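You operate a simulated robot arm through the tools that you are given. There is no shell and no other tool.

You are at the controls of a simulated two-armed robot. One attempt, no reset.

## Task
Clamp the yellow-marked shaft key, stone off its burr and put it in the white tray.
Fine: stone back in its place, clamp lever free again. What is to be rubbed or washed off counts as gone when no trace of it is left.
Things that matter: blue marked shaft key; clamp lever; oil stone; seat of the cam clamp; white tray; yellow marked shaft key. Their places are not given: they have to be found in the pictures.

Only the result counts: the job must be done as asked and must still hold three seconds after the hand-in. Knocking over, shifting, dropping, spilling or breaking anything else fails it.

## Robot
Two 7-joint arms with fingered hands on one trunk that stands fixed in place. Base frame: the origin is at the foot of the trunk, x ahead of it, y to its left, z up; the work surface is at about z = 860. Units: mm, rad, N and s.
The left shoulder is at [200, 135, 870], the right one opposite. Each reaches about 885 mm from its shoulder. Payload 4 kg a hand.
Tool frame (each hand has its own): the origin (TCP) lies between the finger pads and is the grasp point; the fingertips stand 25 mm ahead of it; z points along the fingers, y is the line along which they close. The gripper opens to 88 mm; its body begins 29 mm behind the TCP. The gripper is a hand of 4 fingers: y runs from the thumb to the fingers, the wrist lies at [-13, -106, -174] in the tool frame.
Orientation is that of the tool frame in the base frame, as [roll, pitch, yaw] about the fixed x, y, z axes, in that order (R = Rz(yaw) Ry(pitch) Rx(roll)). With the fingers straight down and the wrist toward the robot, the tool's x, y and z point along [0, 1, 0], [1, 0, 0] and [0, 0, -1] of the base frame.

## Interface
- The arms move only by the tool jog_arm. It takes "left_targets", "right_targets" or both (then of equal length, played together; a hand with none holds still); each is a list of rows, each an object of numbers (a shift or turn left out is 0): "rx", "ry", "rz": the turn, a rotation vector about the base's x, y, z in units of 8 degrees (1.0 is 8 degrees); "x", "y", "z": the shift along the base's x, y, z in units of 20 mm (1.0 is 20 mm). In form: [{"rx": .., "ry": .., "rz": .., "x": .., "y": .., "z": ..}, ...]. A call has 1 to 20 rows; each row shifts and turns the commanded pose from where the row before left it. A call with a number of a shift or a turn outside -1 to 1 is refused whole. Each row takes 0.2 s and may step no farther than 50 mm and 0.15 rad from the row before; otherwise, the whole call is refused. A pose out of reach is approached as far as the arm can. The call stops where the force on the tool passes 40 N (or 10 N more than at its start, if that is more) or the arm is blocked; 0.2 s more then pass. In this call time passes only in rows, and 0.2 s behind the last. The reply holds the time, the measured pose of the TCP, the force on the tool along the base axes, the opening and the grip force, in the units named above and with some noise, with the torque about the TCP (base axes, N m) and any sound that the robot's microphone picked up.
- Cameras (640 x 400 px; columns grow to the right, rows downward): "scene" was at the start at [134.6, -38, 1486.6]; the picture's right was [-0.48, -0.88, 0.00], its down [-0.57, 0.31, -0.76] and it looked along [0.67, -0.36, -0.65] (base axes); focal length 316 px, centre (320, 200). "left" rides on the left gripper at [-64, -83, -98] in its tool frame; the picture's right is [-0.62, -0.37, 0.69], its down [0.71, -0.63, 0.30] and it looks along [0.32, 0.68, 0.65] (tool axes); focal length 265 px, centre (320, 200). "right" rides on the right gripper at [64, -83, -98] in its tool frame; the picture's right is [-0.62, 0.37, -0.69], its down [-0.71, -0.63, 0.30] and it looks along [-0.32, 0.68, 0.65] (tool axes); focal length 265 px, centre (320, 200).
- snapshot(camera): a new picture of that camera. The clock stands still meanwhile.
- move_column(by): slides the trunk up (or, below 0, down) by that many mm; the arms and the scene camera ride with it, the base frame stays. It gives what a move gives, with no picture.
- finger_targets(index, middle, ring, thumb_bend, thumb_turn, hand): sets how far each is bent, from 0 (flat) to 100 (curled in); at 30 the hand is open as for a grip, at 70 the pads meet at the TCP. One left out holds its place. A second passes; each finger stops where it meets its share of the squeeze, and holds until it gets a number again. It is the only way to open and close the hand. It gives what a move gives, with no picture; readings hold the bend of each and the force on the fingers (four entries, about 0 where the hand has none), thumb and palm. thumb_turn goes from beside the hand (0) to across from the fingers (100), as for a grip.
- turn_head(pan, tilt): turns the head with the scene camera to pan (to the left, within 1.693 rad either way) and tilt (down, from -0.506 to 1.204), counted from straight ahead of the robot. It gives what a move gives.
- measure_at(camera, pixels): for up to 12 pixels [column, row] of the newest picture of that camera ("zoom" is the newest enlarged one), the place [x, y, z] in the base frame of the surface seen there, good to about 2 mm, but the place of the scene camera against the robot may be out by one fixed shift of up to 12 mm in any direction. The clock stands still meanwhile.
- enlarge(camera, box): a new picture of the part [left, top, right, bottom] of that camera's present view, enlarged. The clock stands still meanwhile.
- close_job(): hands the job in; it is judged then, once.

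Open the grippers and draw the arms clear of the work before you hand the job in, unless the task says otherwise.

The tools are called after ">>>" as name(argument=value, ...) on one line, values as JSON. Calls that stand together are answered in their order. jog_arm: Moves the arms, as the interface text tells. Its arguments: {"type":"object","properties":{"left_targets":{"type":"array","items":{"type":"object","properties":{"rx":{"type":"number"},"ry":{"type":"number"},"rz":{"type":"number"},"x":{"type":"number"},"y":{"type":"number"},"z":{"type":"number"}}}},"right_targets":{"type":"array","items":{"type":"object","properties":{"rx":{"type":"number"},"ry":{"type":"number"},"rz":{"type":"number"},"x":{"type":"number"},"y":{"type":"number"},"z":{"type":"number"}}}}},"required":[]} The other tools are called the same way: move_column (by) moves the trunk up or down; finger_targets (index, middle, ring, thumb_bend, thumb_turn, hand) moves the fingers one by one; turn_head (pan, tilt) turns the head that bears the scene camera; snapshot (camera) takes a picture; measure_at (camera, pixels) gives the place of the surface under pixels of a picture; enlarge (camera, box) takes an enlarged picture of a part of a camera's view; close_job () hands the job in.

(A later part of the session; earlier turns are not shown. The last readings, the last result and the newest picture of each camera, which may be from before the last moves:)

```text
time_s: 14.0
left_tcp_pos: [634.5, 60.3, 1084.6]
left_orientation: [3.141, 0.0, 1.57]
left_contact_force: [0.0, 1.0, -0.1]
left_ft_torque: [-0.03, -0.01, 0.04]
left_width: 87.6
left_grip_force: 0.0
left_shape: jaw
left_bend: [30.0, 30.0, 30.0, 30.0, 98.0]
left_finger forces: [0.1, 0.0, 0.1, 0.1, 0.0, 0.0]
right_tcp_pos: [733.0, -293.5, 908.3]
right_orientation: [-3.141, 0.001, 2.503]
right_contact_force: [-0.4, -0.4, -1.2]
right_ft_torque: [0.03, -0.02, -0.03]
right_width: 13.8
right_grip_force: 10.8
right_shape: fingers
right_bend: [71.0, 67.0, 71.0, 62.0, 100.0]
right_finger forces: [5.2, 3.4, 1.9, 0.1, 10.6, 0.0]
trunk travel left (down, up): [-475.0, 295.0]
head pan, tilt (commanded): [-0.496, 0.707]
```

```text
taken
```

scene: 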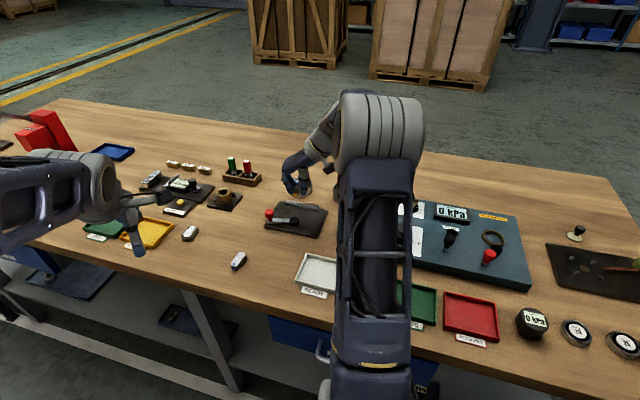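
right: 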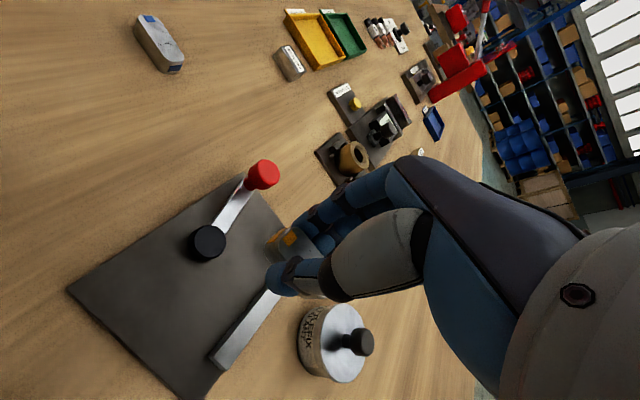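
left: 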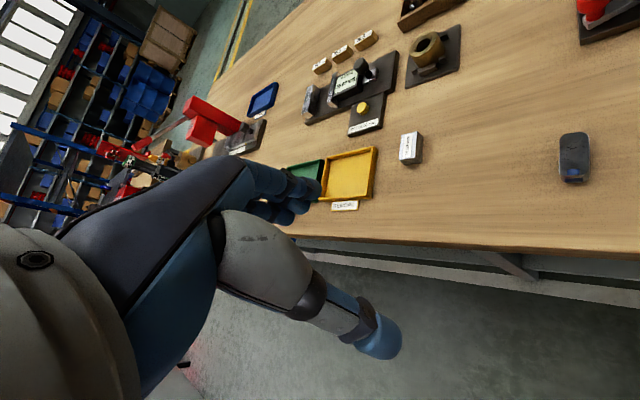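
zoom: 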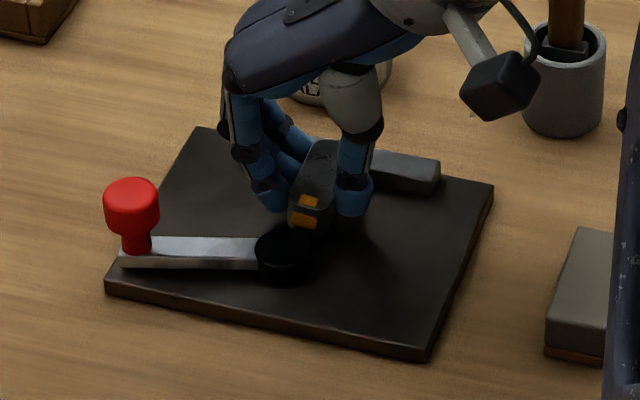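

The key hovers about 4 mm above the plate between the disc and the fence. I lower the last few millimetres gently.

>>> jog_arm(right_targets=[{"z": -0.1}, {"z": -0.07}, {"z": -0.05}])

```text
time_s: 14.8
left_tcp_pos: [634.9, 59.0, 1084.2]
left_orientation: [-3.141, -0.001, 1.571]
left_contact_force: [-0.2, 0.8, 0.1]
left_ft_torque: [0.0, 0.01, -0.02]
left_width: 87.8
left_grip_force: 0.0
left_shape: jaw
left_bend: [30.0, 30.0, 30.0, 30.0, 98.0]
left_finger forces: [0.0, 0.0, 0.0, 0.0, 0.0, 0.0]
right_tcp_pos: [732.9, -295.0, 904.1]
right_orientation: [-3.14, -0.002, 2.506]
right_contact_force: [-0.5, -0.4, -0.9]
right_ft_torque: [0.0, 0.02, 0.01]
right_width: 13.5
right_grip_force: 10.5
right_shape: fingers
right_bend: [71.0, 67.0, 71.0, 62.0, 100.0]
right_finger forces: [5.2, 3.4, 1.9, 0.0, 10.6, 0.0]
trunk travel left (down, up): [-475.0, 295.0]
head pan, tilt (commanded): [-0.496, 0.707]
```

No contact yet (force z still −0.9 N). I lower by small 1 mm steps until the plate takes the weight.

>>> jog_arm(right_targets=[{"z": -0.05}, {"z": -0.05}])

```text
time_s: 15.4
left_tcp_pos: [634.4, 59.7, 1085.2]
left_orientation: [3.14, -0.001, 1.571]
left_contact_force: [-0.6, -0.6, 0.1]
left_ft_torque: [-0.02, 0.01, -0.02]
left_width: 87.5
left_grip_force: 0.0
left_shape: jaw
left_bend: [30.0, 30.0, 30.0, 30.0, 98.0]
left_finger forces: [0.0, 0.1, 0.1, 0.0, 0.1, 0.0]
right_tcp_pos: [733.0, -294.0, 902.4]
right_orientation: [-3.14, 0.0, 2.503]
right_contact_force: [1.0, 0.5, 1.4]
right_ft_torque: [-0.03, 0.03, 0.01]
right_width: 13.2
right_grip_force: 10.7
right_shape: fingers
right_bend: [71.0, 67.0, 71.0, 62.0, 100.0]
right_finger forces: [5.9, 3.4, 2.0, 0.1, 10.3, 0.1]
trunk travel left (down, up): [-475.0, 295.0]
head pan, tilt (commanded): [-0.496, 0.707]
```

Force z rose from −1 to +1.4 N: the key is on the plate. I open the hand to release it.

>>> finger_targets(hand="right", index=52, middle=52, ring=52, thumb_bend=50)

>>> enlarge(camera="right", box=[210, 180, 350, 340])

>>> enlarge(camera="scene", box=[255, 180, 345, 245])

```text
time_s: 16.4
left_tcp_pos: [635.0, 59.6, 1084.9]
left_orientation: [3.141, 0.0, 1.57]
left_contact_force: [-0.5, 0.2, 0.6]
left_ft_torque: [-0.02, -0.01, 0.01]
left_width: 87.5
left_grip_force: 0.1
left_shape: jaw
left_bend: [30.0, 30.0, 30.0, 30.0, 98.0]
left_finger forces: [0.1, 0.0, 0.0, 0.0, 0.0, 0.1]
right_tcp_pos: [733.0, -294.8, 900.6]
right_orientation: [-3.141, 0.0, 2.504]
right_contact_force: [-0.2, 0.1, -0.1]
right_ft_torque: [-0.04, 0.0, 0.02]
right_width: 38.6
right_grip_force: 0.2
right_shape: fingers
right_bend: [52.0, 52.0, 52.0, 50.0, 100.0]
right_finger forces: [0.0, 0.0, 0.0, 0.0, 0.0, 0.0]
trunk travel left (down, up): [-475.0, 295.0]
head pan, tilt (commanded): [-0.496, 0.707]
```

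```text
2.50 times, centred on (280, 260) of right
```

zoom: 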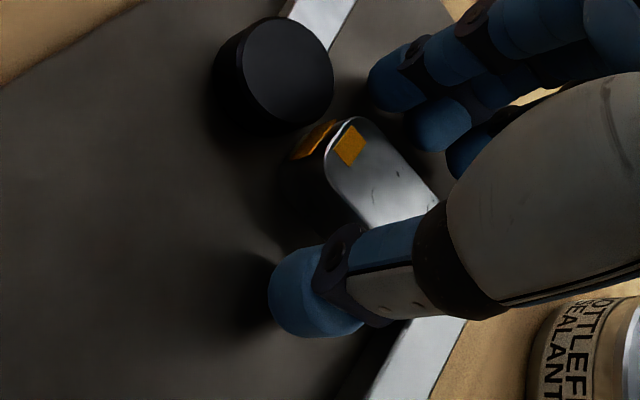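

```text
6.15 times, centred on (300, 212) of scene
```

zoom: 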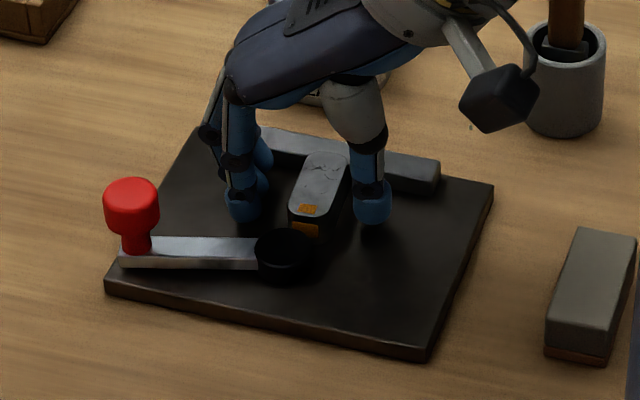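

Key is released and stands on the plate between disc and fence. I raise the hand straight up clear and look again.

>>> jog_arm(right_targets=[{"z": 0.4}, {"z": 0.8}, {"z": 0.9}, {"z": 1.0}, {"z": 1.0}, {"z": 1.0}])

>>> snapshot(camera="right")

>>> enlarge(camera="right", box=[130, 150, 340, 360])

```text
time_s: 17.8
left_tcp_pos: [634.6, 60.6, 1085.0]
left_orientation: [-3.141, -0.001, 1.571]
left_contact_force: [-0.3, -0.4, -0.7]
left_ft_torque: [0.02, 0.02, -0.03]
left_width: 87.7
left_grip_force: 0.1
left_shape: jaw
left_bend: [30.0, 30.0, 30.0, 30.0, 98.0]
left_finger forces: [0.0, 0.0, 0.1, 0.0, 0.0, 0.0]
right_tcp_pos: [732.8, -293.9, 1002.2]
right_orientation: [-3.141, 0.001, 2.503]
right_contact_force: [-0.5, -0.3, 0.8]
right_ft_torque: [0.0, -0.02, 0.0]
right_width: 38.5
right_grip_force: 0.1
right_shape: fingers
right_bend: [52.0, 52.0, 52.0, 50.0, 100.0]
right_finger forces: [0.0, 0.0, 0.0, 0.0, 0.0, 0.0]
trunk travel left (down, up): [-475.0, 295.0]
head pan, tilt (commanded): [-0.496, 0.707]
```

```text
taken
```

right: 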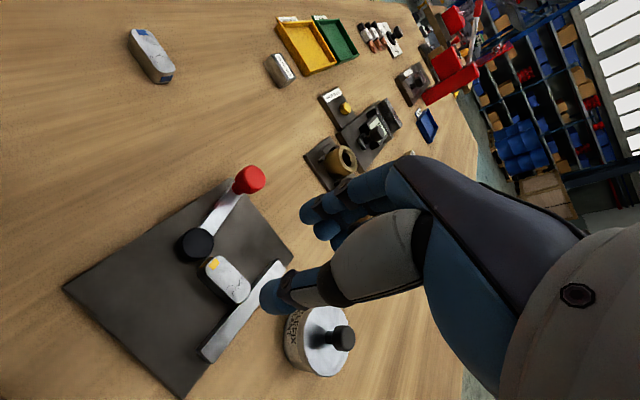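

```text
1.90 times, centred on (235, 255) of right
```

zoom: 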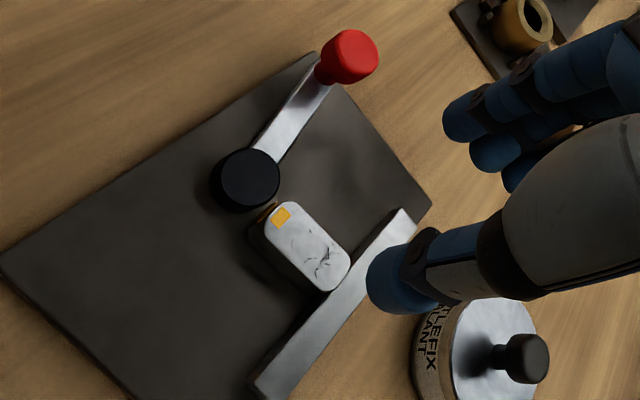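

The key is aligned between cam disc and fence. Now I measure the lever knob (zoom (350,55)), lever bar and the key's final location.

>>> measure_at(camera="zoom", pixels=[[355, 52], [325, 60], [375, 60], [350, 75], [320, 75], [300, 115], [270, 145], [251, 178], [282, 212], [340, 275], [265, 235], [315, 235]])

>>> enlarge(camera="right", box=[190, 240, 290, 320])

```text
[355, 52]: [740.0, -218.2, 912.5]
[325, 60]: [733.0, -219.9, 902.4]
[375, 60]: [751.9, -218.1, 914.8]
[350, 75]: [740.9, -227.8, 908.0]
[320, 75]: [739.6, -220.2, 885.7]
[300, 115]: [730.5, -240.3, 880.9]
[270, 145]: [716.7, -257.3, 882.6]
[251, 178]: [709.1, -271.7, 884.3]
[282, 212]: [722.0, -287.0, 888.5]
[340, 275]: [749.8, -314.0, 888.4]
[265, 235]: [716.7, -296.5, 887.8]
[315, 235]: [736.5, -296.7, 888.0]
```

```text
5.00 times, centred on (240, 280) of right
```

zoom: 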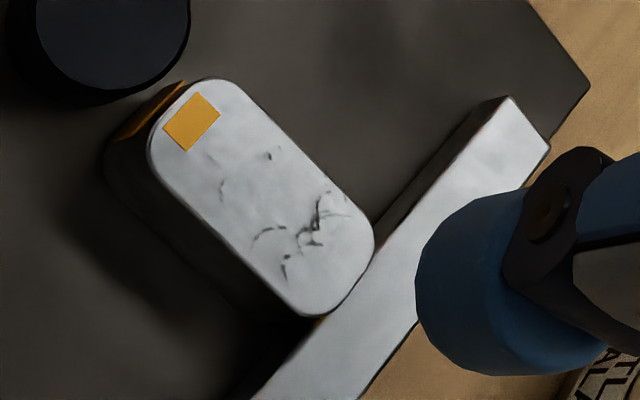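

Key sits straight in the seat with the burr visible at its fence end. The knob is near [741,-215] (z 893–915), ~66 mm from the pivot [708.5,-272.5]. I turn the hand −83° above the knob so that thumb and fingers straddle it along the swing direction.

>>> finger_targets(hand="right", index=46, middle=46, ring=46, thumb_bend=46)

>>> jog_arm(right_targets=[{"x": 0.03, "y": 0.328, "rz": -0.865}, {"x": 0.03, "y": 0.328, "rz": -0.865}, {"x": 0.03, "y": 0.328, "rz": -0.865}, {"x": 0.03, "y": 0.328, "rz": -0.865}, {"x": 0.03, "y": 0.328, "rz": -0.865}, {"x": 0.03, "y": 0.328, "rz": -0.865}, {"x": 0.03, "y": 0.328, "rz": -0.865}, {"x": 0.03, "y": 0.328, "rz": -0.865}, {"x": 0.03, "y": 0.328, "rz": -0.865}, {"x": 0.03, "y": 0.328, "rz": -0.865}, {"x": 0.03, "y": 0.328, "rz": -0.865}, {"x": 0.03, "y": 0.328, "rz": -0.865}])

>>> snapshot(camera="right")

>>> snapshot(camera="scene")

```text
time_s: 18.8
left_tcp_pos: [634.9, 60.7, 1084.6]
left_orientation: [-3.14, 0.0, 1.57]
left_contact_force: [-0.3, 0.5, -0.4]
left_ft_torque: [0.0, -0.01, 0.0]
left_width: 87.4
left_grip_force: 0.1
left_shape: jaw
left_bend: [30.0, 30.0, 30.0, 30.0, 98.0]
left_finger forces: [0.0, 0.0, 0.0, 0.0, 0.0, 0.1]
right_tcp_pos: [731.7, -295.0, 1002.5]
right_orientation: [-3.141, 0.0, 2.502]
right_contact_force: [0.5, 0.3, -0.7]
right_ft_torque: [-0.02, -0.01, 0.0]
right_width: 49.8
right_grip_force: 0.1
right_shape: fingers
right_bend: [46.0, 46.0, 46.0, 46.0, 100.0]
right_finger forces: [0.0, 0.0, 0.0, 0.1, 0.0, 0.1]
trunk travel left (down, up): [-475.0, 295.0]
head pan, tilt (commanded): [-0.496, 0.707]
```

```text
time_s: 21.4
left_tcp_pos: [634.9, 60.1, 1084.6]
left_orientation: [-3.141, 0.001, 1.572]
left_contact_force: [-0.1, 0.2, -0.5]
left_ft_torque: [0.05, -0.01, -0.02]
left_width: 87.6
left_grip_force: 0.0
left_shape: jaw
left_bend: [30.0, 30.0, 30.0, 30.0, 98.0]
left_finger forces: [0.0, 0.0, 0.0, 0.0, 0.1, 0.0]
right_tcp_pos: [739.8, -217.0, 1002.9]
right_orientation: [-3.14, 0.001, 1.053]
right_contact_force: [-0.6, -1.3, 0.3]
right_ft_torque: [0.0, 0.0, 0.02]
right_width: 49.8
right_grip_force: 0.1
right_shape: fingers
right_bend: [46.0, 46.0, 46.0, 46.0, 100.0]
right_finger forces: [0.1, 0.1, 0.1, 0.1, 0.0, 0.0]
trunk travel left (down, up): [-475.0, 295.0]
head pan, tilt (commanded): [-0.496, 0.707]
```

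```text
taken
```

right: 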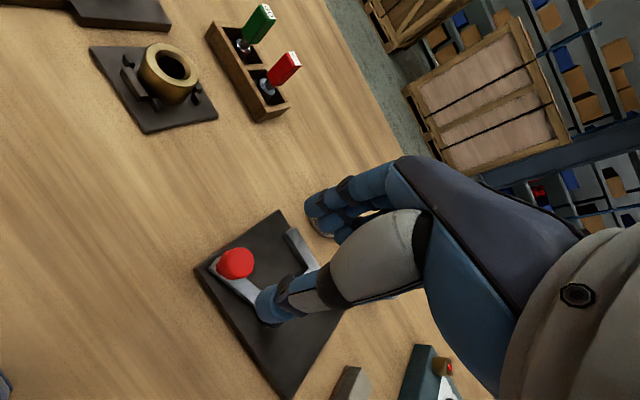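

```text
taken
```

scene: 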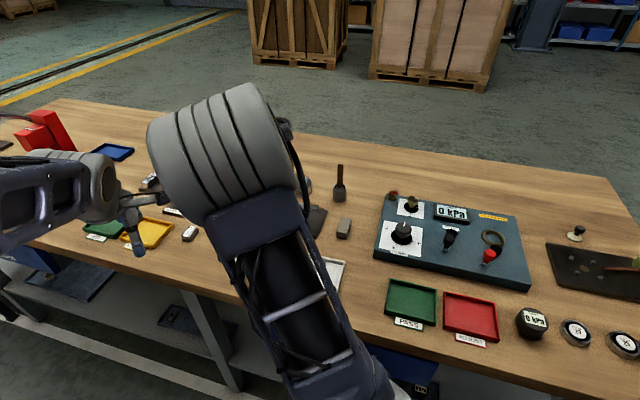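

The knob appears at (236,260), close to directly below the TCP. I measure it once more from here before descending.

>>> enlarge(camera="right", box=[190, 210, 350, 340])

>>> measure_at(camera="right", pixels=[[236, 256], [236, 250], [228, 262], [246, 258], [237, 270], [220, 262], [252, 266], [245, 285], [268, 305], [312, 205], [318, 228], [290, 235]])

```text
3.08 times, centred on (270, 275) of right
```

zoom: 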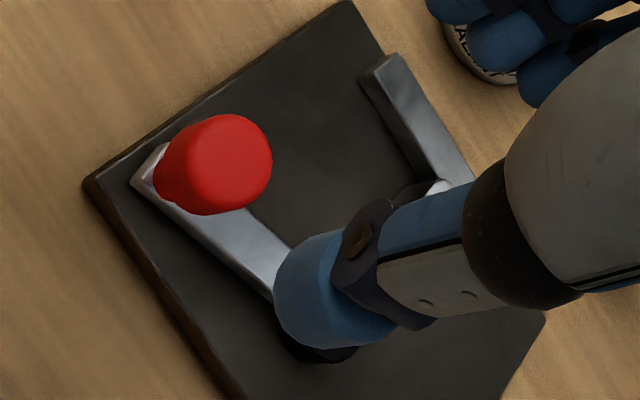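

```text
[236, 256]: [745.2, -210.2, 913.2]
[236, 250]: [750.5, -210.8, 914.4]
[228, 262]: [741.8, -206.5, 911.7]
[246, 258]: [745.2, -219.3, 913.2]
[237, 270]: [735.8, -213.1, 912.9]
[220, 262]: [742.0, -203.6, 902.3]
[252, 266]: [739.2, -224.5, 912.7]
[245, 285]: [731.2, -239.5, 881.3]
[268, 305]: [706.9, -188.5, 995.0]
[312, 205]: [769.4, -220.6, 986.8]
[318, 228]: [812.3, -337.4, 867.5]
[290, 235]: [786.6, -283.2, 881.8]
```

Knob centre ≈[743,-215], top z 913. I centre on it and descend to TCP z≈915 (tips ~890, above bar, fence and key).

>>> jog_arm(right_targets=[{"x": 0.11, "y": 0.05, "z": -0.6}, {"z": -0.8}, {"z": -0.8}, {"z": -0.8}, {"z": -0.7}, {"z": -0.5}, {"z": -0.2}])

>>> enlarge(camera="right", box=[210, 160, 370, 340])

>>> snapshot(camera="scene")

```text
time_s: 23.0
left_tcp_pos: [634.8, 60.7, 1083.8]
left_orientation: [-3.141, 0.0, 1.571]
left_contact_force: [0.0, -0.3, -0.1]
left_ft_torque: [-0.04, 0.0, 0.01]
left_width: 87.8
left_grip_force: 0.0
left_shape: jaw
left_bend: [30.0, 30.0, 30.0, 30.0, 98.0]
left_finger forces: [0.0, 0.0, 0.0, 0.0, 0.0, 0.0]
right_tcp_pos: [742.9, -215.9, 913.0]
right_orientation: [3.141, 0.0, 1.053]
right_contact_force: [-0.3, 0.4, 0.2]
right_ft_torque: [0.02, 0.03, 0.01]
right_width: 49.6
right_grip_force: 0.0
right_shape: fingers
right_bend: [46.0, 46.0, 46.0, 46.0, 100.0]
right_finger forces: [0.0, 0.1, 0.0, 0.0, 0.0, 0.0]
trunk travel left (down, up): [-475.0, 295.0]
head pan, tilt (commanded): [-0.496, 0.707]
```

```text
2.22 times, centred on (290, 250) of right
```

zoom: 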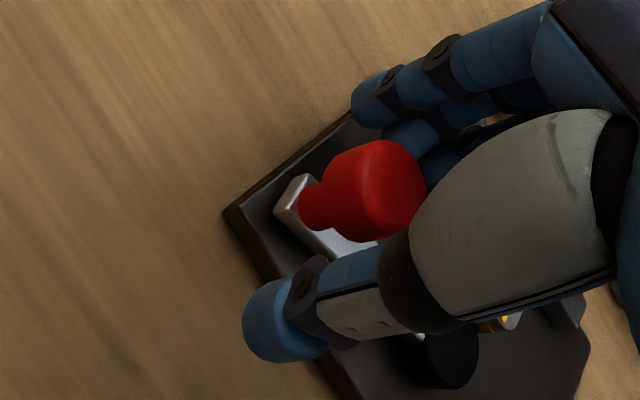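

```text
taken
```

scene: 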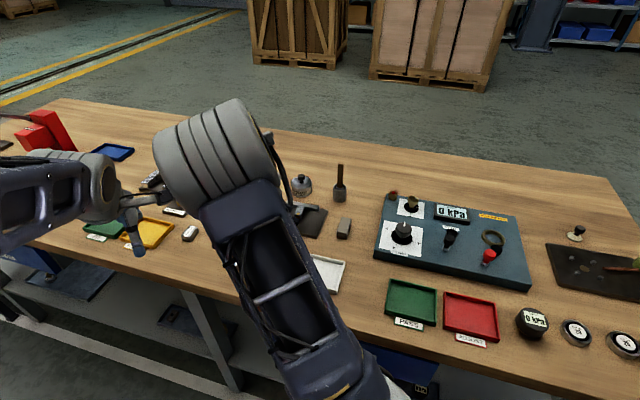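

The knob is caged between thumb and fingers. I swing the hand 30° counter-clockwise about the pivot (toward the operator side) and watch the forces.

>>> jog_arm(right_targets=[{"x": -0.3075, "y": 0.165, "rz": 0.75}, {"x": -0.3225, "y": 0.13, "rz": 0.75}, {"x": -0.335, "y": 0.1, "rz": 0.75}, {"x": -0.345, "y": 0.06, "rz": 0.75}, {"x": -0.345, "y": 0.025, "rz": 0.75}])

>>> enlarge(camera="right", box=[210, 160, 370, 340])

```text
time_s: 24.2
left_tcp_pos: [635.6, 59.3, 1085.0]
left_orientation: [-3.141, -0.001, 1.57]
left_contact_force: [-0.6, 0.0, 0.0]
left_ft_torque: [0.0, 0.01, 0.0]
left_width: 87.5
left_grip_force: 0.0
left_shape: jaw
left_bend: [30.0, 30.0, 30.0, 30.0, 98.0]
left_finger forces: [0.0, 0.0, 0.0, 0.1, 0.0, 0.0]
right_tcp_pos: [710.1, -206.2, 915.6]
right_orientation: [3.141, 0.001, 1.581]
right_contact_force: [0.9, 0.2, -0.5]
right_ft_torque: [-0.04, 0.04, -0.04]
right_width: 51.5
right_grip_force: 0.6
right_shape: fingers
right_bend: [45.0, 46.0, 46.0, 46.0, 100.0]
right_finger forces: [0.9, 0.7, 0.1, 0.1, 0.1, 0.0]
trunk travel left (down, up): [-475.0, 295.0]
head pan, tilt (commanded): [-0.496, 0.707]
```

```text
2.22 times, centred on (290, 250) of right
```

zoom: 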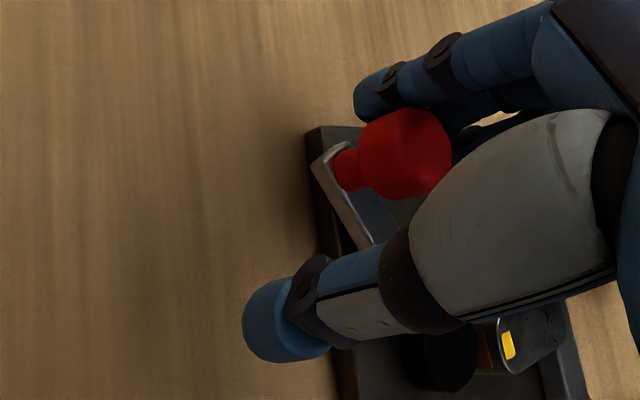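

The lever follows with under 1 N of force, so this is a valid direction. I continue 30° more along the arc.

>>> jog_arm(right_targets=[{"x": -0.35, "y": -0.01, "rz": 0.75}, {"x": -0.345, "y": -0.05, "rz": 0.75}, {"x": -0.34, "y": -0.085, "rz": 0.75}, {"x": -0.325, "y": -0.118, "rz": 0.75}, {"x": -0.315, "y": -0.153, "rz": 0.75}])

>>> snapshot(camera="right")

>>> enlarge(camera="right", box=[210, 160, 370, 340])

```text
time_s: 25.4
left_tcp_pos: [635.1, 59.9, 1084.8]
left_orientation: [-3.141, 0.0, 1.569]
left_contact_force: [0.3, 1.0, -0.2]
left_ft_torque: [-0.02, 0.0, -0.03]
left_width: 87.8
left_grip_force: 0.1
left_shape: jaw
left_bend: [30.0, 30.0, 30.0, 30.0, 98.0]
left_finger forces: [0.1, 0.0, 0.0, 0.1, 0.1, 0.1]
right_tcp_pos: [675.9, -212.2, 914.0]
right_orientation: [-3.141, 0.001, 2.103]
right_contact_force: [2.3, -0.1, 0.0]
right_ft_torque: [-0.01, 0.01, 0.0]
right_width: 50.2
right_grip_force: 1.0
right_shape: fingers
right_bend: [46.0, 45.0, 46.0, 46.0, 100.0]
right_finger forces: [0.0, 1.3, 0.0, 0.1, 0.1, 0.0]
trunk travel left (down, up): [-475.0, 295.0]
head pan, tilt (commanded): [-0.496, 0.707]
```

```text
taken
```

right: 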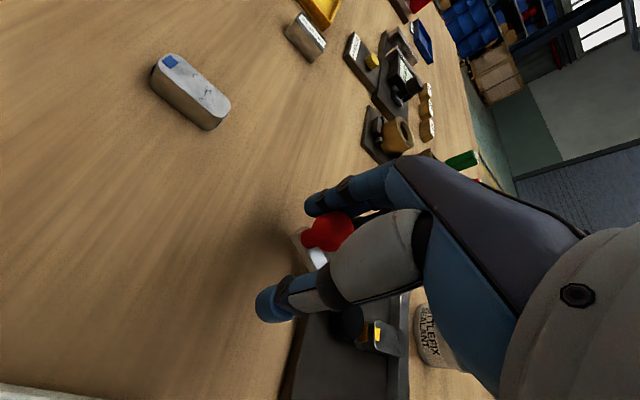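

```text
2.22 times, centred on (290, 250) of right
```

zoom: 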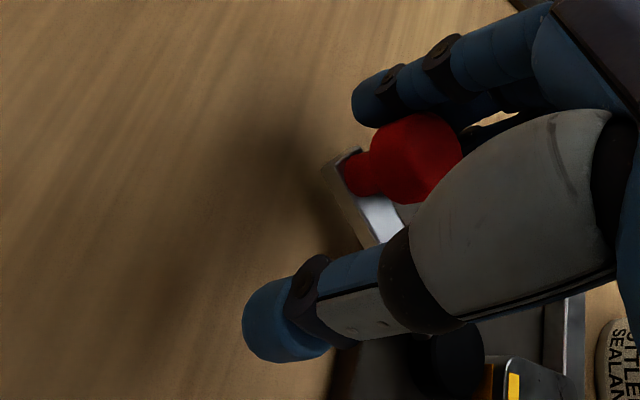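

Still low force (2.3 N); the lever is past the plate's near edge. Another 30° along the arc.

>>> jog_arm(right_targets=[{"x": -0.295, "y": -0.185, "rz": 0.75}, {"x": -0.275, "y": -0.215, "rz": 0.75}, {"x": -0.25, "y": -0.24, "rz": 0.75}, {"x": -0.225, "y": -0.265, "rz": 0.75}, {"x": -0.195, "y": -0.29, "rz": 0.75}])

>>> enlarge(camera="right", box=[210, 160, 420, 400])

```text
time_s: 26.6
left_tcp_pos: [635.6, 61.1, 1083.2]
left_orientation: [3.141, 0.0, 1.57]
left_contact_force: [-0.1, 0.2, 0.6]
left_ft_torque: [-0.02, 0.01, -0.01]
left_width: 87.5
left_grip_force: 0.2
left_shape: jaw
left_bend: [30.0, 30.0, 30.0, 30.0, 98.0]
left_finger forces: [0.0, 0.1, 0.1, 0.0, 0.1, 0.1]
right_tcp_pos: [652.7, -236.8, 914.7]
right_orientation: [3.14, 0.001, 2.626]
right_contact_force: [0.9, -0.2, 0.4]
right_ft_torque: [-0.01, 0.02, -0.02]
right_width: 50.1
right_grip_force: 0.9
right_shape: fingers
right_bend: [46.0, 45.0, 46.0, 46.0, 100.0]
right_finger forces: [0.1, 1.5, 0.0, 0.0, 0.0, 0.0]
trunk travel left (down, up): [-475.0, 295.0]
head pan, tilt (commanded): [-0.496, 0.707]
```

```text
1.67 times, centred on (315, 280) of right
```

zoom: 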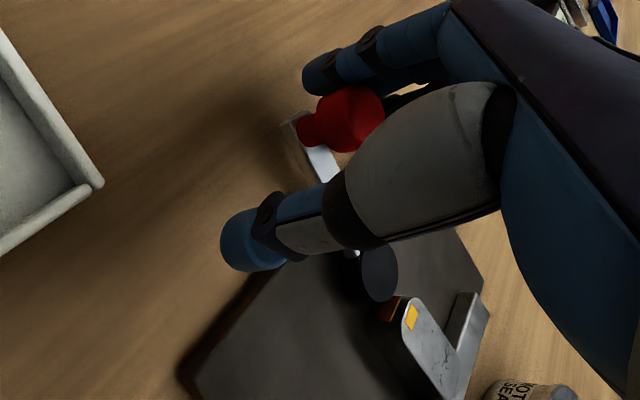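

Lever at about 135° now, still little resistance. I go on in smaller portions, watching for a force rise or a click.

>>> jog_arm(right_targets=[{"x": -0.165, "y": -0.305, "rz": 0.75}, {"x": -0.13, "y": -0.325, "rz": 0.75}, {"x": -0.1, "y": -0.335, "rz": 0.75}])

>>> enlarge(camera="right", box=[210, 160, 420, 400])

```text
time_s: 27.4
left_tcp_pos: [635.4, 60.5, 1083.5]
left_orientation: [3.141, 0.0, 1.571]
left_contact_force: [0.2, 0.3, 0.8]
left_ft_torque: [-0.03, 0.0, -0.02]
left_width: 87.9
left_grip_force: 0.2
left_shape: jaw
left_bend: [30.0, 30.0, 30.0, 30.0, 98.0]
left_finger forces: [0.1, 0.1, 0.1, 0.1, 0.1, 0.1]
right_tcp_pos: [647.9, -253.9, 913.9]
right_orientation: [3.141, 0.005, 2.939]
right_contact_force: [24.1, 10.2, -5.6]
right_ft_torque: [-0.05, -0.2, -0.65]
right_width: 50.1
right_grip_force: 11.8
right_shape: fingers
right_bend: [46.0, 36.0, 40.0, 46.0, 100.0]
right_finger forces: [0.0, 13.7, 10.5, 0.0, 0.1, 0.0]
trunk travel left (down, up): [-475.0, 295.0]
head pan, tilt (commanded): [-0.496, 0.707]
```

```text
1.67 times, centred on (315, 280) of right
```

zoom: 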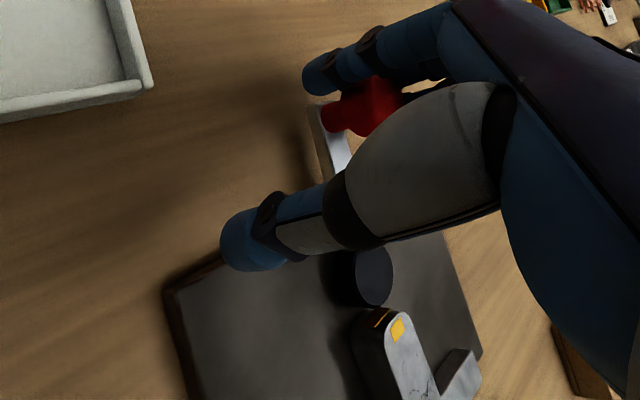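

Force jumped to 26 N: the lever has come against a stop / the key. I back off a few degrees to relax and then look at whether the lever stays.

>>> jog_arm(right_targets=[{"x": 0.1, "y": 0.335, "rz": -0.75}, {"x": 0.13, "y": 0.325, "rz": -0.75}])

>>> enlarge(camera="right", box=[210, 160, 420, 400])

```text
time_s: 28.0
left_tcp_pos: [635.1, 60.3, 1083.9]
left_orientation: [3.141, -0.001, 1.571]
left_contact_force: [-0.9, -0.7, 0.4]
left_ft_torque: [0.02, -0.03, 0.0]
left_width: 87.6
left_grip_force: 0.2
left_shape: jaw
left_bend: [30.0, 30.0, 30.0, 30.0, 98.0]
left_finger forces: [0.0, 0.0, 0.1, 0.0, 0.0, 0.1]
right_tcp_pos: [648.2, -244.0, 914.3]
right_orientation: [-3.14, -0.005, 2.729]
right_contact_force: [5.1, 3.7, -1.4]
right_ft_torque: [0.05, -0.07, 0.0]
right_width: 50.3
right_grip_force: 2.9
right_shape: fingers
right_bend: [46.0, 41.0, 44.0, 46.0, 100.0]
right_finger forces: [0.2, 4.4, 1.4, 0.0, 0.0, 0.0]
trunk travel left (down, up): [-475.0, 295.0]
head pan, tilt (commanded): [-0.496, 0.707]
```

```text
1.67 times, centred on (315, 280) of right
```

zoom: 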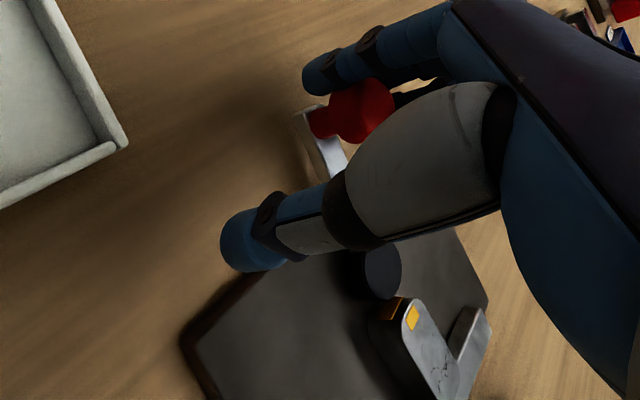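

Force dropped to 5 N. I back off another 6° so the knob stands free in the cage, then rise straight up to inspect.

>>> jog_arm(right_targets=[{"x": 0.165, "y": 0.305, "rz": -0.75}, {"x": 0.195, "y": 0.29, "rz": -0.75}, {"z": 0.6}, {"z": 0.9}, {"z": 1.0}, {"z": 1.0}, {"z": 1.0}])

>>> snapshot(camera="right")

>>> enlarge(camera="right", box=[190, 200, 350, 360])

```text
time_s: 29.6
left_tcp_pos: [633.0, 59.5, 1085.0]
left_orientation: [3.141, -0.001, 1.571]
left_contact_force: [0.1, 0.1, 0.0]
left_ft_torque: [0.01, 0.01, -0.02]
left_width: 87.7
left_grip_force: 0.1
left_shape: jaw
left_bend: [30.0, 30.0, 30.0, 30.0, 98.0]
left_finger forces: [0.0, 0.1, 0.0, 0.0, 0.1, 0.0]
right_tcp_pos: [658.4, -231.8, 1005.8]
right_orientation: [3.142, 0.001, 2.521]
right_contact_force: [-0.1, -1.0, 1.3]
right_ft_torque: [0.0, -0.01, -0.02]
right_width: 50.0
right_grip_force: 0.1
right_shape: fingers
right_bend: [46.0, 46.0, 46.0, 46.0, 100.0]
right_finger forces: [0.0, 0.0, 0.0, 0.0, 0.0, 0.0]
trunk travel left (down, up): [-475.0, 295.0]
head pan, tilt (commanded): [-0.496, 0.707]
```

```text
taken
```

right: 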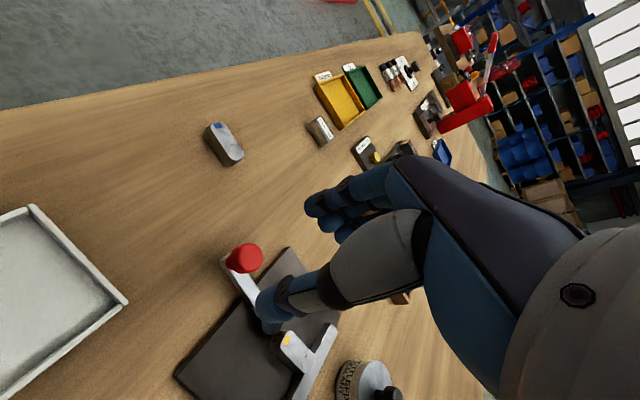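

```text
2.50 times, centred on (270, 280) of right
```

zoom: 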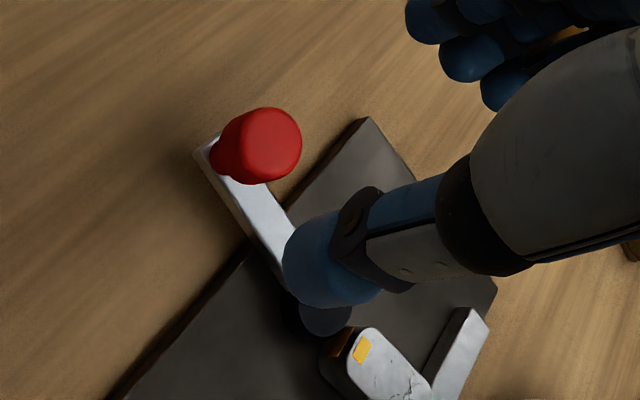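

The lever stays at ~140°. I move the hand back toward the stone side, which also frees the view on the clamp.

>>> jog_arm(right_targets=[{"x": -0.5, "y": -0.5, "z": 0.5, "rz": -0.1}, {"x": -0.5, "y": -0.5, "z": 0.5, "rz": -0.2}, {"x": -0.5, "y": -0.6, "z": 0.5, "rz": -0.2}, {"x": -0.5, "y": -0.6, "z": 0.5, "rz": -0.2}, {"x": -0.5, "y": -0.6, "z": 0.5, "rz": -0.2}, {"x": -0.5, "y": -0.6, "z": 0.5, "rz": -0.2}, {"x": -0.5, "y": -0.6, "z": 0.5, "rz": -0.1}, {"x": -0.5, "y": -0.6, "z": 0.3}])

>>> snapshot(camera="right")

>>> snapshot(camera="scene")

```text
time_s: 31.4
left_tcp_pos: [634.6, 61.1, 1084.5]
left_orientation: [3.141, 0.001, 1.57]
left_contact_force: [0.5, -0.5, 0.3]
left_ft_torque: [-0.04, -0.01, 0.02]
left_width: 87.3
left_grip_force: 0.0
left_shape: jaw
left_bend: [30.0, 30.0, 30.0, 30.0, 98.0]
left_finger forces: [0.1, 0.1, 0.0, 0.0, 0.0, 0.1]
right_tcp_pos: [576.5, -322.5, 1081.9]
right_orientation: [3.14, 0.0, 2.353]
right_contact_force: [-0.1, 0.3, 0.2]
right_ft_torque: [-0.01, 0.06, -0.05]
right_width: 49.9
right_grip_force: 0.1
right_shape: fingers
right_bend: [46.0, 46.0, 46.0, 46.0, 100.0]
right_finger forces: [0.0, 0.1, 0.0, 0.0, 0.0, 0.0]
trunk travel left (down, up): [-475.0, 295.0]
head pan, tilt (commanded): [-0.496, 0.707]
```

```text
taken
```

right: 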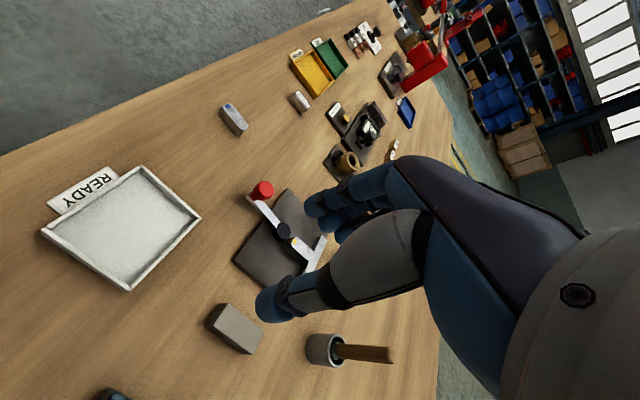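

```text
taken
```

scene: 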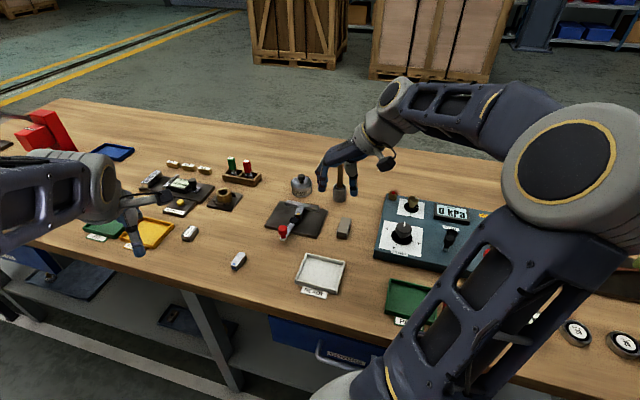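

Clear views now: lever points to the operator side at (262,190)–(290,240) of the right view. I enlarge the clamp from both cameras.

>>> enlarge(camera="right", box=[225, 170, 335, 290])

>>> measure_at(camera="zoom", pixels=[[220, 70], [200, 100], [280, 190], [300, 205], [315, 207], [330, 223], [355, 240], [385, 270], [345, 250], [370, 230], [410, 260], [440, 225]])

>>> enlarge(camera="scene", box=[255, 190, 365, 250])

```text
3.33 times, centred on (280, 230) of right
```

zoom: 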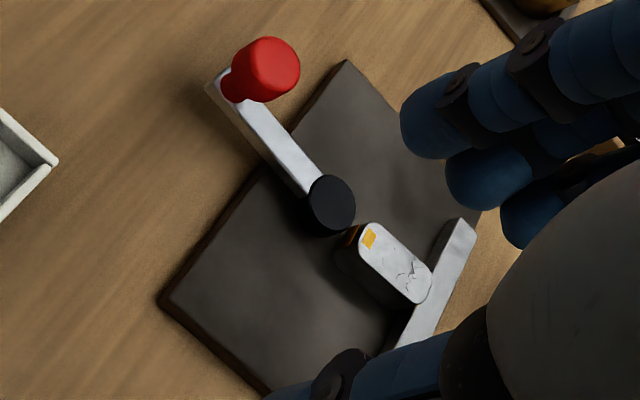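

```text
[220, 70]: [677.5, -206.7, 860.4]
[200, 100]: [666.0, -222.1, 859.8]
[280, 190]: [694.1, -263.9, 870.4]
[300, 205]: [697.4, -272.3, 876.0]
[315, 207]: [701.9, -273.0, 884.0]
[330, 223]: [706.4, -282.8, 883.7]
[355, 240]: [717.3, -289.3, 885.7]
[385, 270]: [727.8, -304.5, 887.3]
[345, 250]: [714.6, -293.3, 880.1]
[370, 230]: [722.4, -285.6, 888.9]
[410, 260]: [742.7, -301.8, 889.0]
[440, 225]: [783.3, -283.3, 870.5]
```

```text
5.82 times, centred on (310, 220) of scene
```

zoom: 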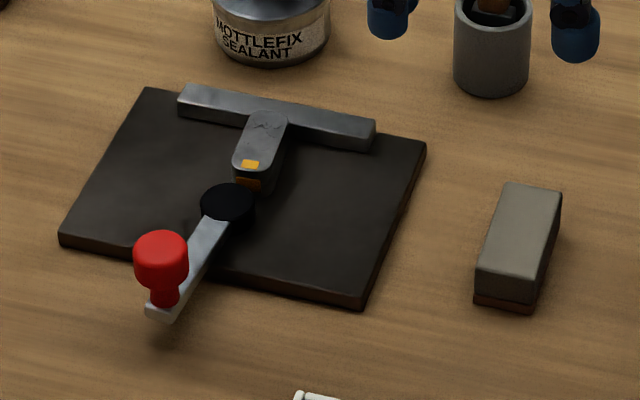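

The cam lever now points straight toward the operator with the key held between disc and fence. Next the stone at (235,327): I zoom and re-measure its outline and its rest for an exact return.

>>> enlarge(camera="right", box=[195, 295, 275, 360])

>>> measure_at(camera="zoom", pixels=[[225, 75], [540, 280], [420, 375], [120, 190], [380, 170], [270, 290], [320, 240], [100, 180], [90, 215], [210, 80], [180, 130], [480, 330]])

```text
6.15 times, centred on (235, 328) of right
```

zoom: 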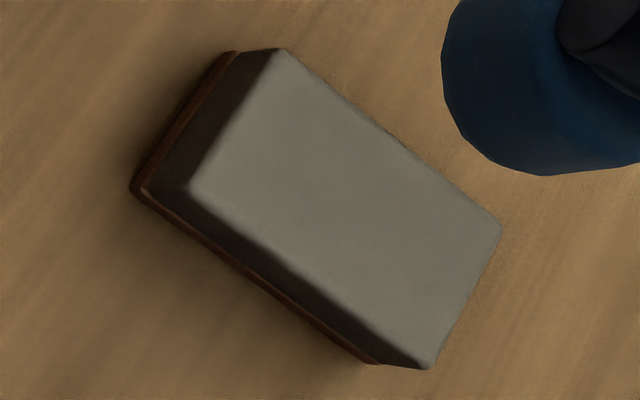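

```text
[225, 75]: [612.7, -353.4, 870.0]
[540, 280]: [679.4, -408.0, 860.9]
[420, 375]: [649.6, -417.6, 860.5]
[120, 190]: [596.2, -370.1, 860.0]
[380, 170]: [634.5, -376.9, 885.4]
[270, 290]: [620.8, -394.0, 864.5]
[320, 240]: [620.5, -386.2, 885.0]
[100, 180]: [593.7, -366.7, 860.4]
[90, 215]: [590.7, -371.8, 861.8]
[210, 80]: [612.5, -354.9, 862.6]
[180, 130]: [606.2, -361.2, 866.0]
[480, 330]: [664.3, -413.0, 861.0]
```

I measure the stone's top corners and the base edges.

>>> measure_at(camera="zoom", pixels=[[280, 58], [492, 225], [430, 355], [197, 190], [390, 137], [312, 275], [237, 122], [462, 295], [140, 190], [230, 57], [365, 358], [250, 268]])

```text
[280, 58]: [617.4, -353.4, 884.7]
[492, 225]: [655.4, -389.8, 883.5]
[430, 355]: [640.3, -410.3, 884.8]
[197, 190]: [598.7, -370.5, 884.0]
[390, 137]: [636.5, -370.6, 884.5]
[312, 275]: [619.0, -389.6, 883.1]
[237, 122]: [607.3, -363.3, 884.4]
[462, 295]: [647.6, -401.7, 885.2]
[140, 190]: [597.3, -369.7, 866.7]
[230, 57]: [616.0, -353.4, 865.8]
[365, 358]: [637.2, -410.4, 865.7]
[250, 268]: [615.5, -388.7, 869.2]
```

Stone centre ≈[628,-381], top z≈884.5, axis ≈−44°. I move above it with the hand at 45° and check alignment before the final descent.

>>> jog_arm(right_targets=[{"x": 0.397, "y": -0.449, "z": -1.0}, {"x": 0.397, "y": -0.449, "z": -1.0}, {"x": 0.397, "y": -0.449, "z": -1.0}, {"x": 0.397, "y": -0.449, "z": -1.0}, {"x": 0.397, "y": -0.449, "z": -1.0}, {"x": 0.397, "y": -0.449, "z": -1.0}])

>>> enlarge(camera="right", box=[200, 160, 360, 340])

>>> enlarge(camera="scene", box=[300, 160, 420, 250])

```text
time_s: 32.8
left_tcp_pos: [633.9, 59.9, 1084.9]
left_orientation: [-3.141, 0.002, 1.569]
left_contact_force: [0.4, -0.6, -0.1]
left_ft_torque: [0.0, 0.01, 0.01]
left_width: 87.6
left_grip_force: 0.0
left_shape: jaw
left_bend: [30.0, 30.0, 30.0, 30.0, 98.0]
left_finger forces: [0.0, 0.0, 0.0, 0.0, 0.0, 0.0]
right_tcp_pos: [623.2, -379.3, 960.7]
right_orientation: [-3.14, 0.0, 2.353]
right_contact_force: [0.6, -0.1, 0.7]
right_ft_torque: [0.0, -0.02, -0.02]
right_width: 50.1
right_grip_force: 0.0
right_shape: fingers
right_bend: [46.0, 46.0, 46.0, 46.0, 100.0]
right_finger forces: [0.1, 0.0, 0.1, 0.0, 0.0, 0.0]
trunk travel left (down, up): [-475.0, 295.0]
head pan, tilt (commanded): [-0.496, 0.707]
```

```text
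2.22 times, centred on (280, 250) of right
```

zoom: 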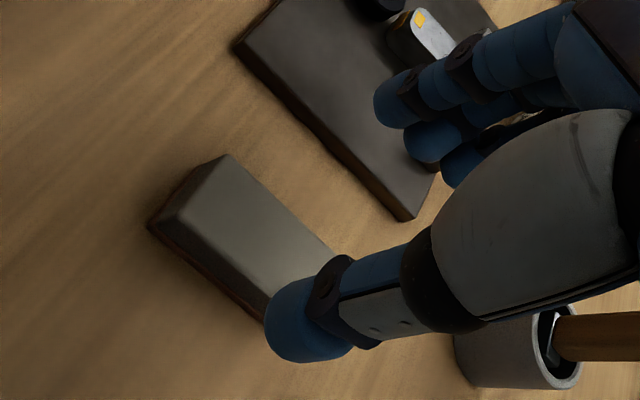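

```text
4.44 times, centred on (360, 205) of scene
```

zoom: 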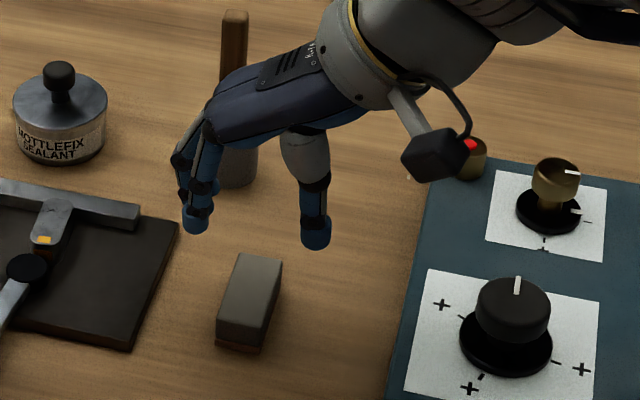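

I verify the stone's lateral position from this closer view before descending.

>>> enlarge(camera="right", box=[205, 205, 305, 305])

>>> measure_at(camera="zoom", pixels=[[275, 65], [350, 140], [420, 205], [165, 190], [230, 245], [290, 300], [220, 120], [330, 190], [250, 180], [280, 240], [440, 230], [160, 215]])

```text
4.00 times, centred on (255, 255) of right
```

zoom: 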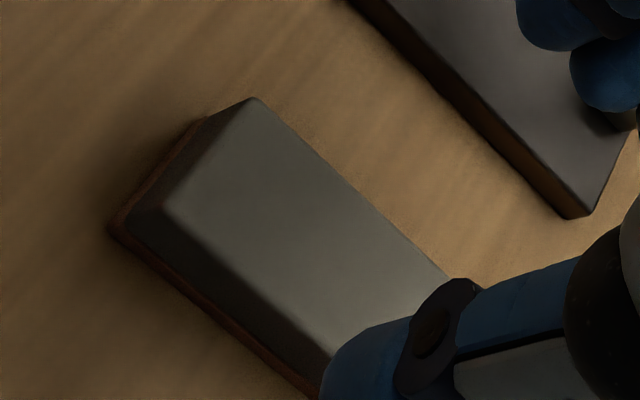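

```text
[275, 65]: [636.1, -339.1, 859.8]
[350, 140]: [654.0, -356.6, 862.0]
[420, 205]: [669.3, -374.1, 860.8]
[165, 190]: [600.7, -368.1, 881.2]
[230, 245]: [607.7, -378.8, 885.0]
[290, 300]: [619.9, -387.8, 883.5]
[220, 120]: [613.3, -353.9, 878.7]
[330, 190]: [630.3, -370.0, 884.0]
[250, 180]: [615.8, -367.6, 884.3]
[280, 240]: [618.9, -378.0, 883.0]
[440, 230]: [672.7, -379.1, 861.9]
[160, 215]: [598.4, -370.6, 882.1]
```

I sample the two long top edges directly.

>>> measure_at(camera="zoom", pixels=[[265, 118], [310, 156], [350, 192], [395, 232], [430, 264], [180, 212], [215, 245], [250, 276], [285, 308], [315, 336], [210, 150], [375, 290]])

```text
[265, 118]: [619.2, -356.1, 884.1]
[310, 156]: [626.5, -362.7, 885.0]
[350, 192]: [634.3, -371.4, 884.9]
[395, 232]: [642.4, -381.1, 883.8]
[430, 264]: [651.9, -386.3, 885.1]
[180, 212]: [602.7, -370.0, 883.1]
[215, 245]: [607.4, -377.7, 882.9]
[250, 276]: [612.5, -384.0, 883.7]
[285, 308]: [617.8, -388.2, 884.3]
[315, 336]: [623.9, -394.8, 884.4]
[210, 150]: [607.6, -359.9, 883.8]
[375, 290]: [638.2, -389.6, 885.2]
```

Stone centre line at u≈−174.4 matches the hand. I descend to TCP z≈897.

>>> jog_arm(right_targets=[{"z": -0.9}, {"z": -0.9}, {"z": -0.8}, {"z": -0.4}, {"z": -0.2}])

>>> enlarge(camera="right", box=[200, 160, 360, 340])

>>> enlarge(camera="scene", box=[300, 170, 420, 260])

```text
time_s: 34.0
left_tcp_pos: [633.5, 59.1, 1084.3]
left_orientation: [-3.141, 0.002, 1.57]
left_contact_force: [0.0, -0.2, 0.3]
left_ft_torque: [0.02, 0.0, -0.01]
left_width: 87.3
left_grip_force: 0.0
left_shape: jaw
left_bend: [30.0, 30.0, 30.0, 30.0, 98.0]
left_finger forces: [0.1, 0.1, 0.0, 0.1, 0.1, 0.0]
right_tcp_pos: [623.4, -377.3, 896.5]
right_orientation: [-3.141, 0.0, 2.353]
right_contact_force: [0.3, 0.1, 0.3]
right_ft_torque: [0.0, 0.01, -0.02]
right_width: 49.7
right_grip_force: 0.0
right_shape: fingers
right_bend: [46.0, 46.0, 46.0, 46.0, 100.0]
right_finger forces: [0.1, 0.0, 0.0, 0.0, 0.1, 0.0]
trunk travel left (down, up): [-475.0, 295.0]
head pan, tilt (commanded): [-0.496, 0.707]
```

```text
2.22 times, centred on (280, 250) of right
```

zoom: 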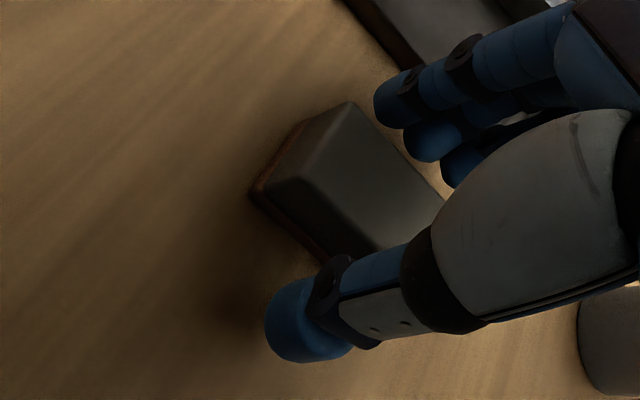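

```text
4.44 times, centred on (360, 215) of scene
```

zoom: 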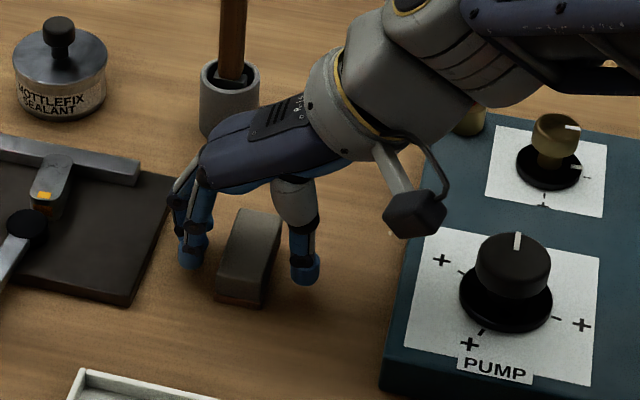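

Thumb and fingers straddle the stone. I close the hand on it.

>>> finger_targets(hand="right", index=72, middle=72, ring=72, thumb_bend=72)

>>> jog_arm(right_targets=[{"z": 0.2}, {"z": 0.3}, {"z": 0.5}, {"z": 1.0}, {"z": 1.0}])

>>> enlarge(camera="right", box=[200, 160, 360, 340])

>>> enlarge(camera="scene", box=[300, 170, 420, 260])

```text
time_s: 35.0
left_tcp_pos: [634.8, 59.8, 1084.7]
left_orientation: [3.141, 0.001, 1.57]
left_contact_force: [-0.1, -0.4, -0.4]
left_ft_torque: [0.0, -0.01, 0.03]
left_width: 87.7
left_grip_force: 0.1
left_shape: jaw
left_bend: [30.0, 30.0, 30.0, 30.0, 98.0]
left_finger forces: [0.0, 0.1, 0.1, 0.0, 0.0, 0.1]
right_tcp_pos: [623.1, -377.7, 895.8]
right_orientation: [-3.14, 0.0, 2.352]
right_contact_force: [0.0, -0.2, -0.6]
right_ft_torque: [0.03, 0.02, 0.0]
right_width: 21.2
right_grip_force: 14.6
right_shape: fingers
right_bend: [62.0, 65.0, 71.0, 58.0, 99.0]
right_finger forces: [6.9, 4.6, 3.1, 0.0, 14.6, 0.1]
trunk travel left (down, up): [-475.0, 295.0]
head pan, tilt (commanded): [-0.496, 0.707]
```

```text
time_s: 36.2
left_tcp_pos: [634.3, 61.1, 1085.4]
left_orientation: [3.141, 0.0, 1.57]
left_contact_force: [0.4, 0.4, -0.5]
left_ft_torque: [0.02, -0.02, 0.01]
left_width: 87.4
left_grip_force: 0.0
left_shape: jaw
left_bend: [30.0, 30.0, 30.0, 30.0, 98.0]
left_finger forces: [0.0, 0.0, 0.0, 0.0, 0.0, 0.0]
right_tcp_pos: [623.2, -379.1, 958.2]
right_orientation: [-3.14, 0.0, 2.354]
right_contact_force: [0.0, 0.2, -1.0]
right_ft_torque: [0.02, 0.05, -0.01]
right_width: 21.2
right_grip_force: 14.4
right_shape: fingers
right_bend: [62.0, 65.0, 71.0, 58.0, 99.0]
right_finger forces: [6.6, 4.7, 3.3, 0.0, 14.9, 0.0]
trunk travel left (down, up): [-475.0, 295.0]
head pan, tilt (commanded): [-0.496, 0.707]
```

```text
2.22 times, centred on (280, 250) of right
```

zoom: 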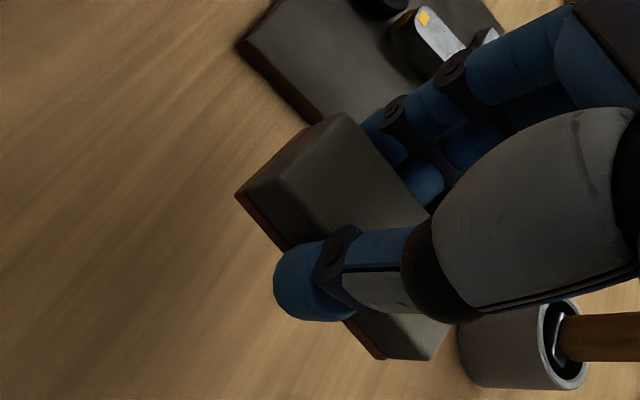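

```text
4.44 times, centred on (360, 215) of scene
```

zoom: 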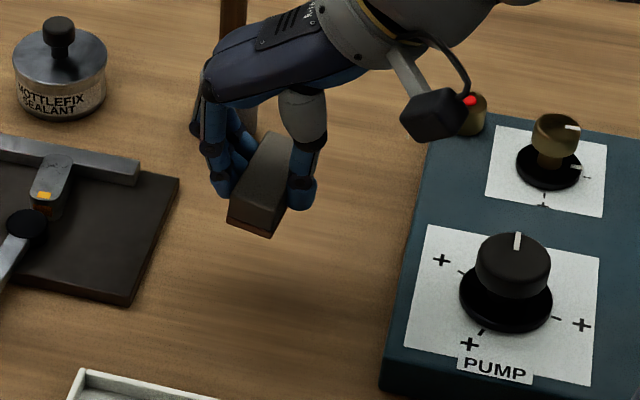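

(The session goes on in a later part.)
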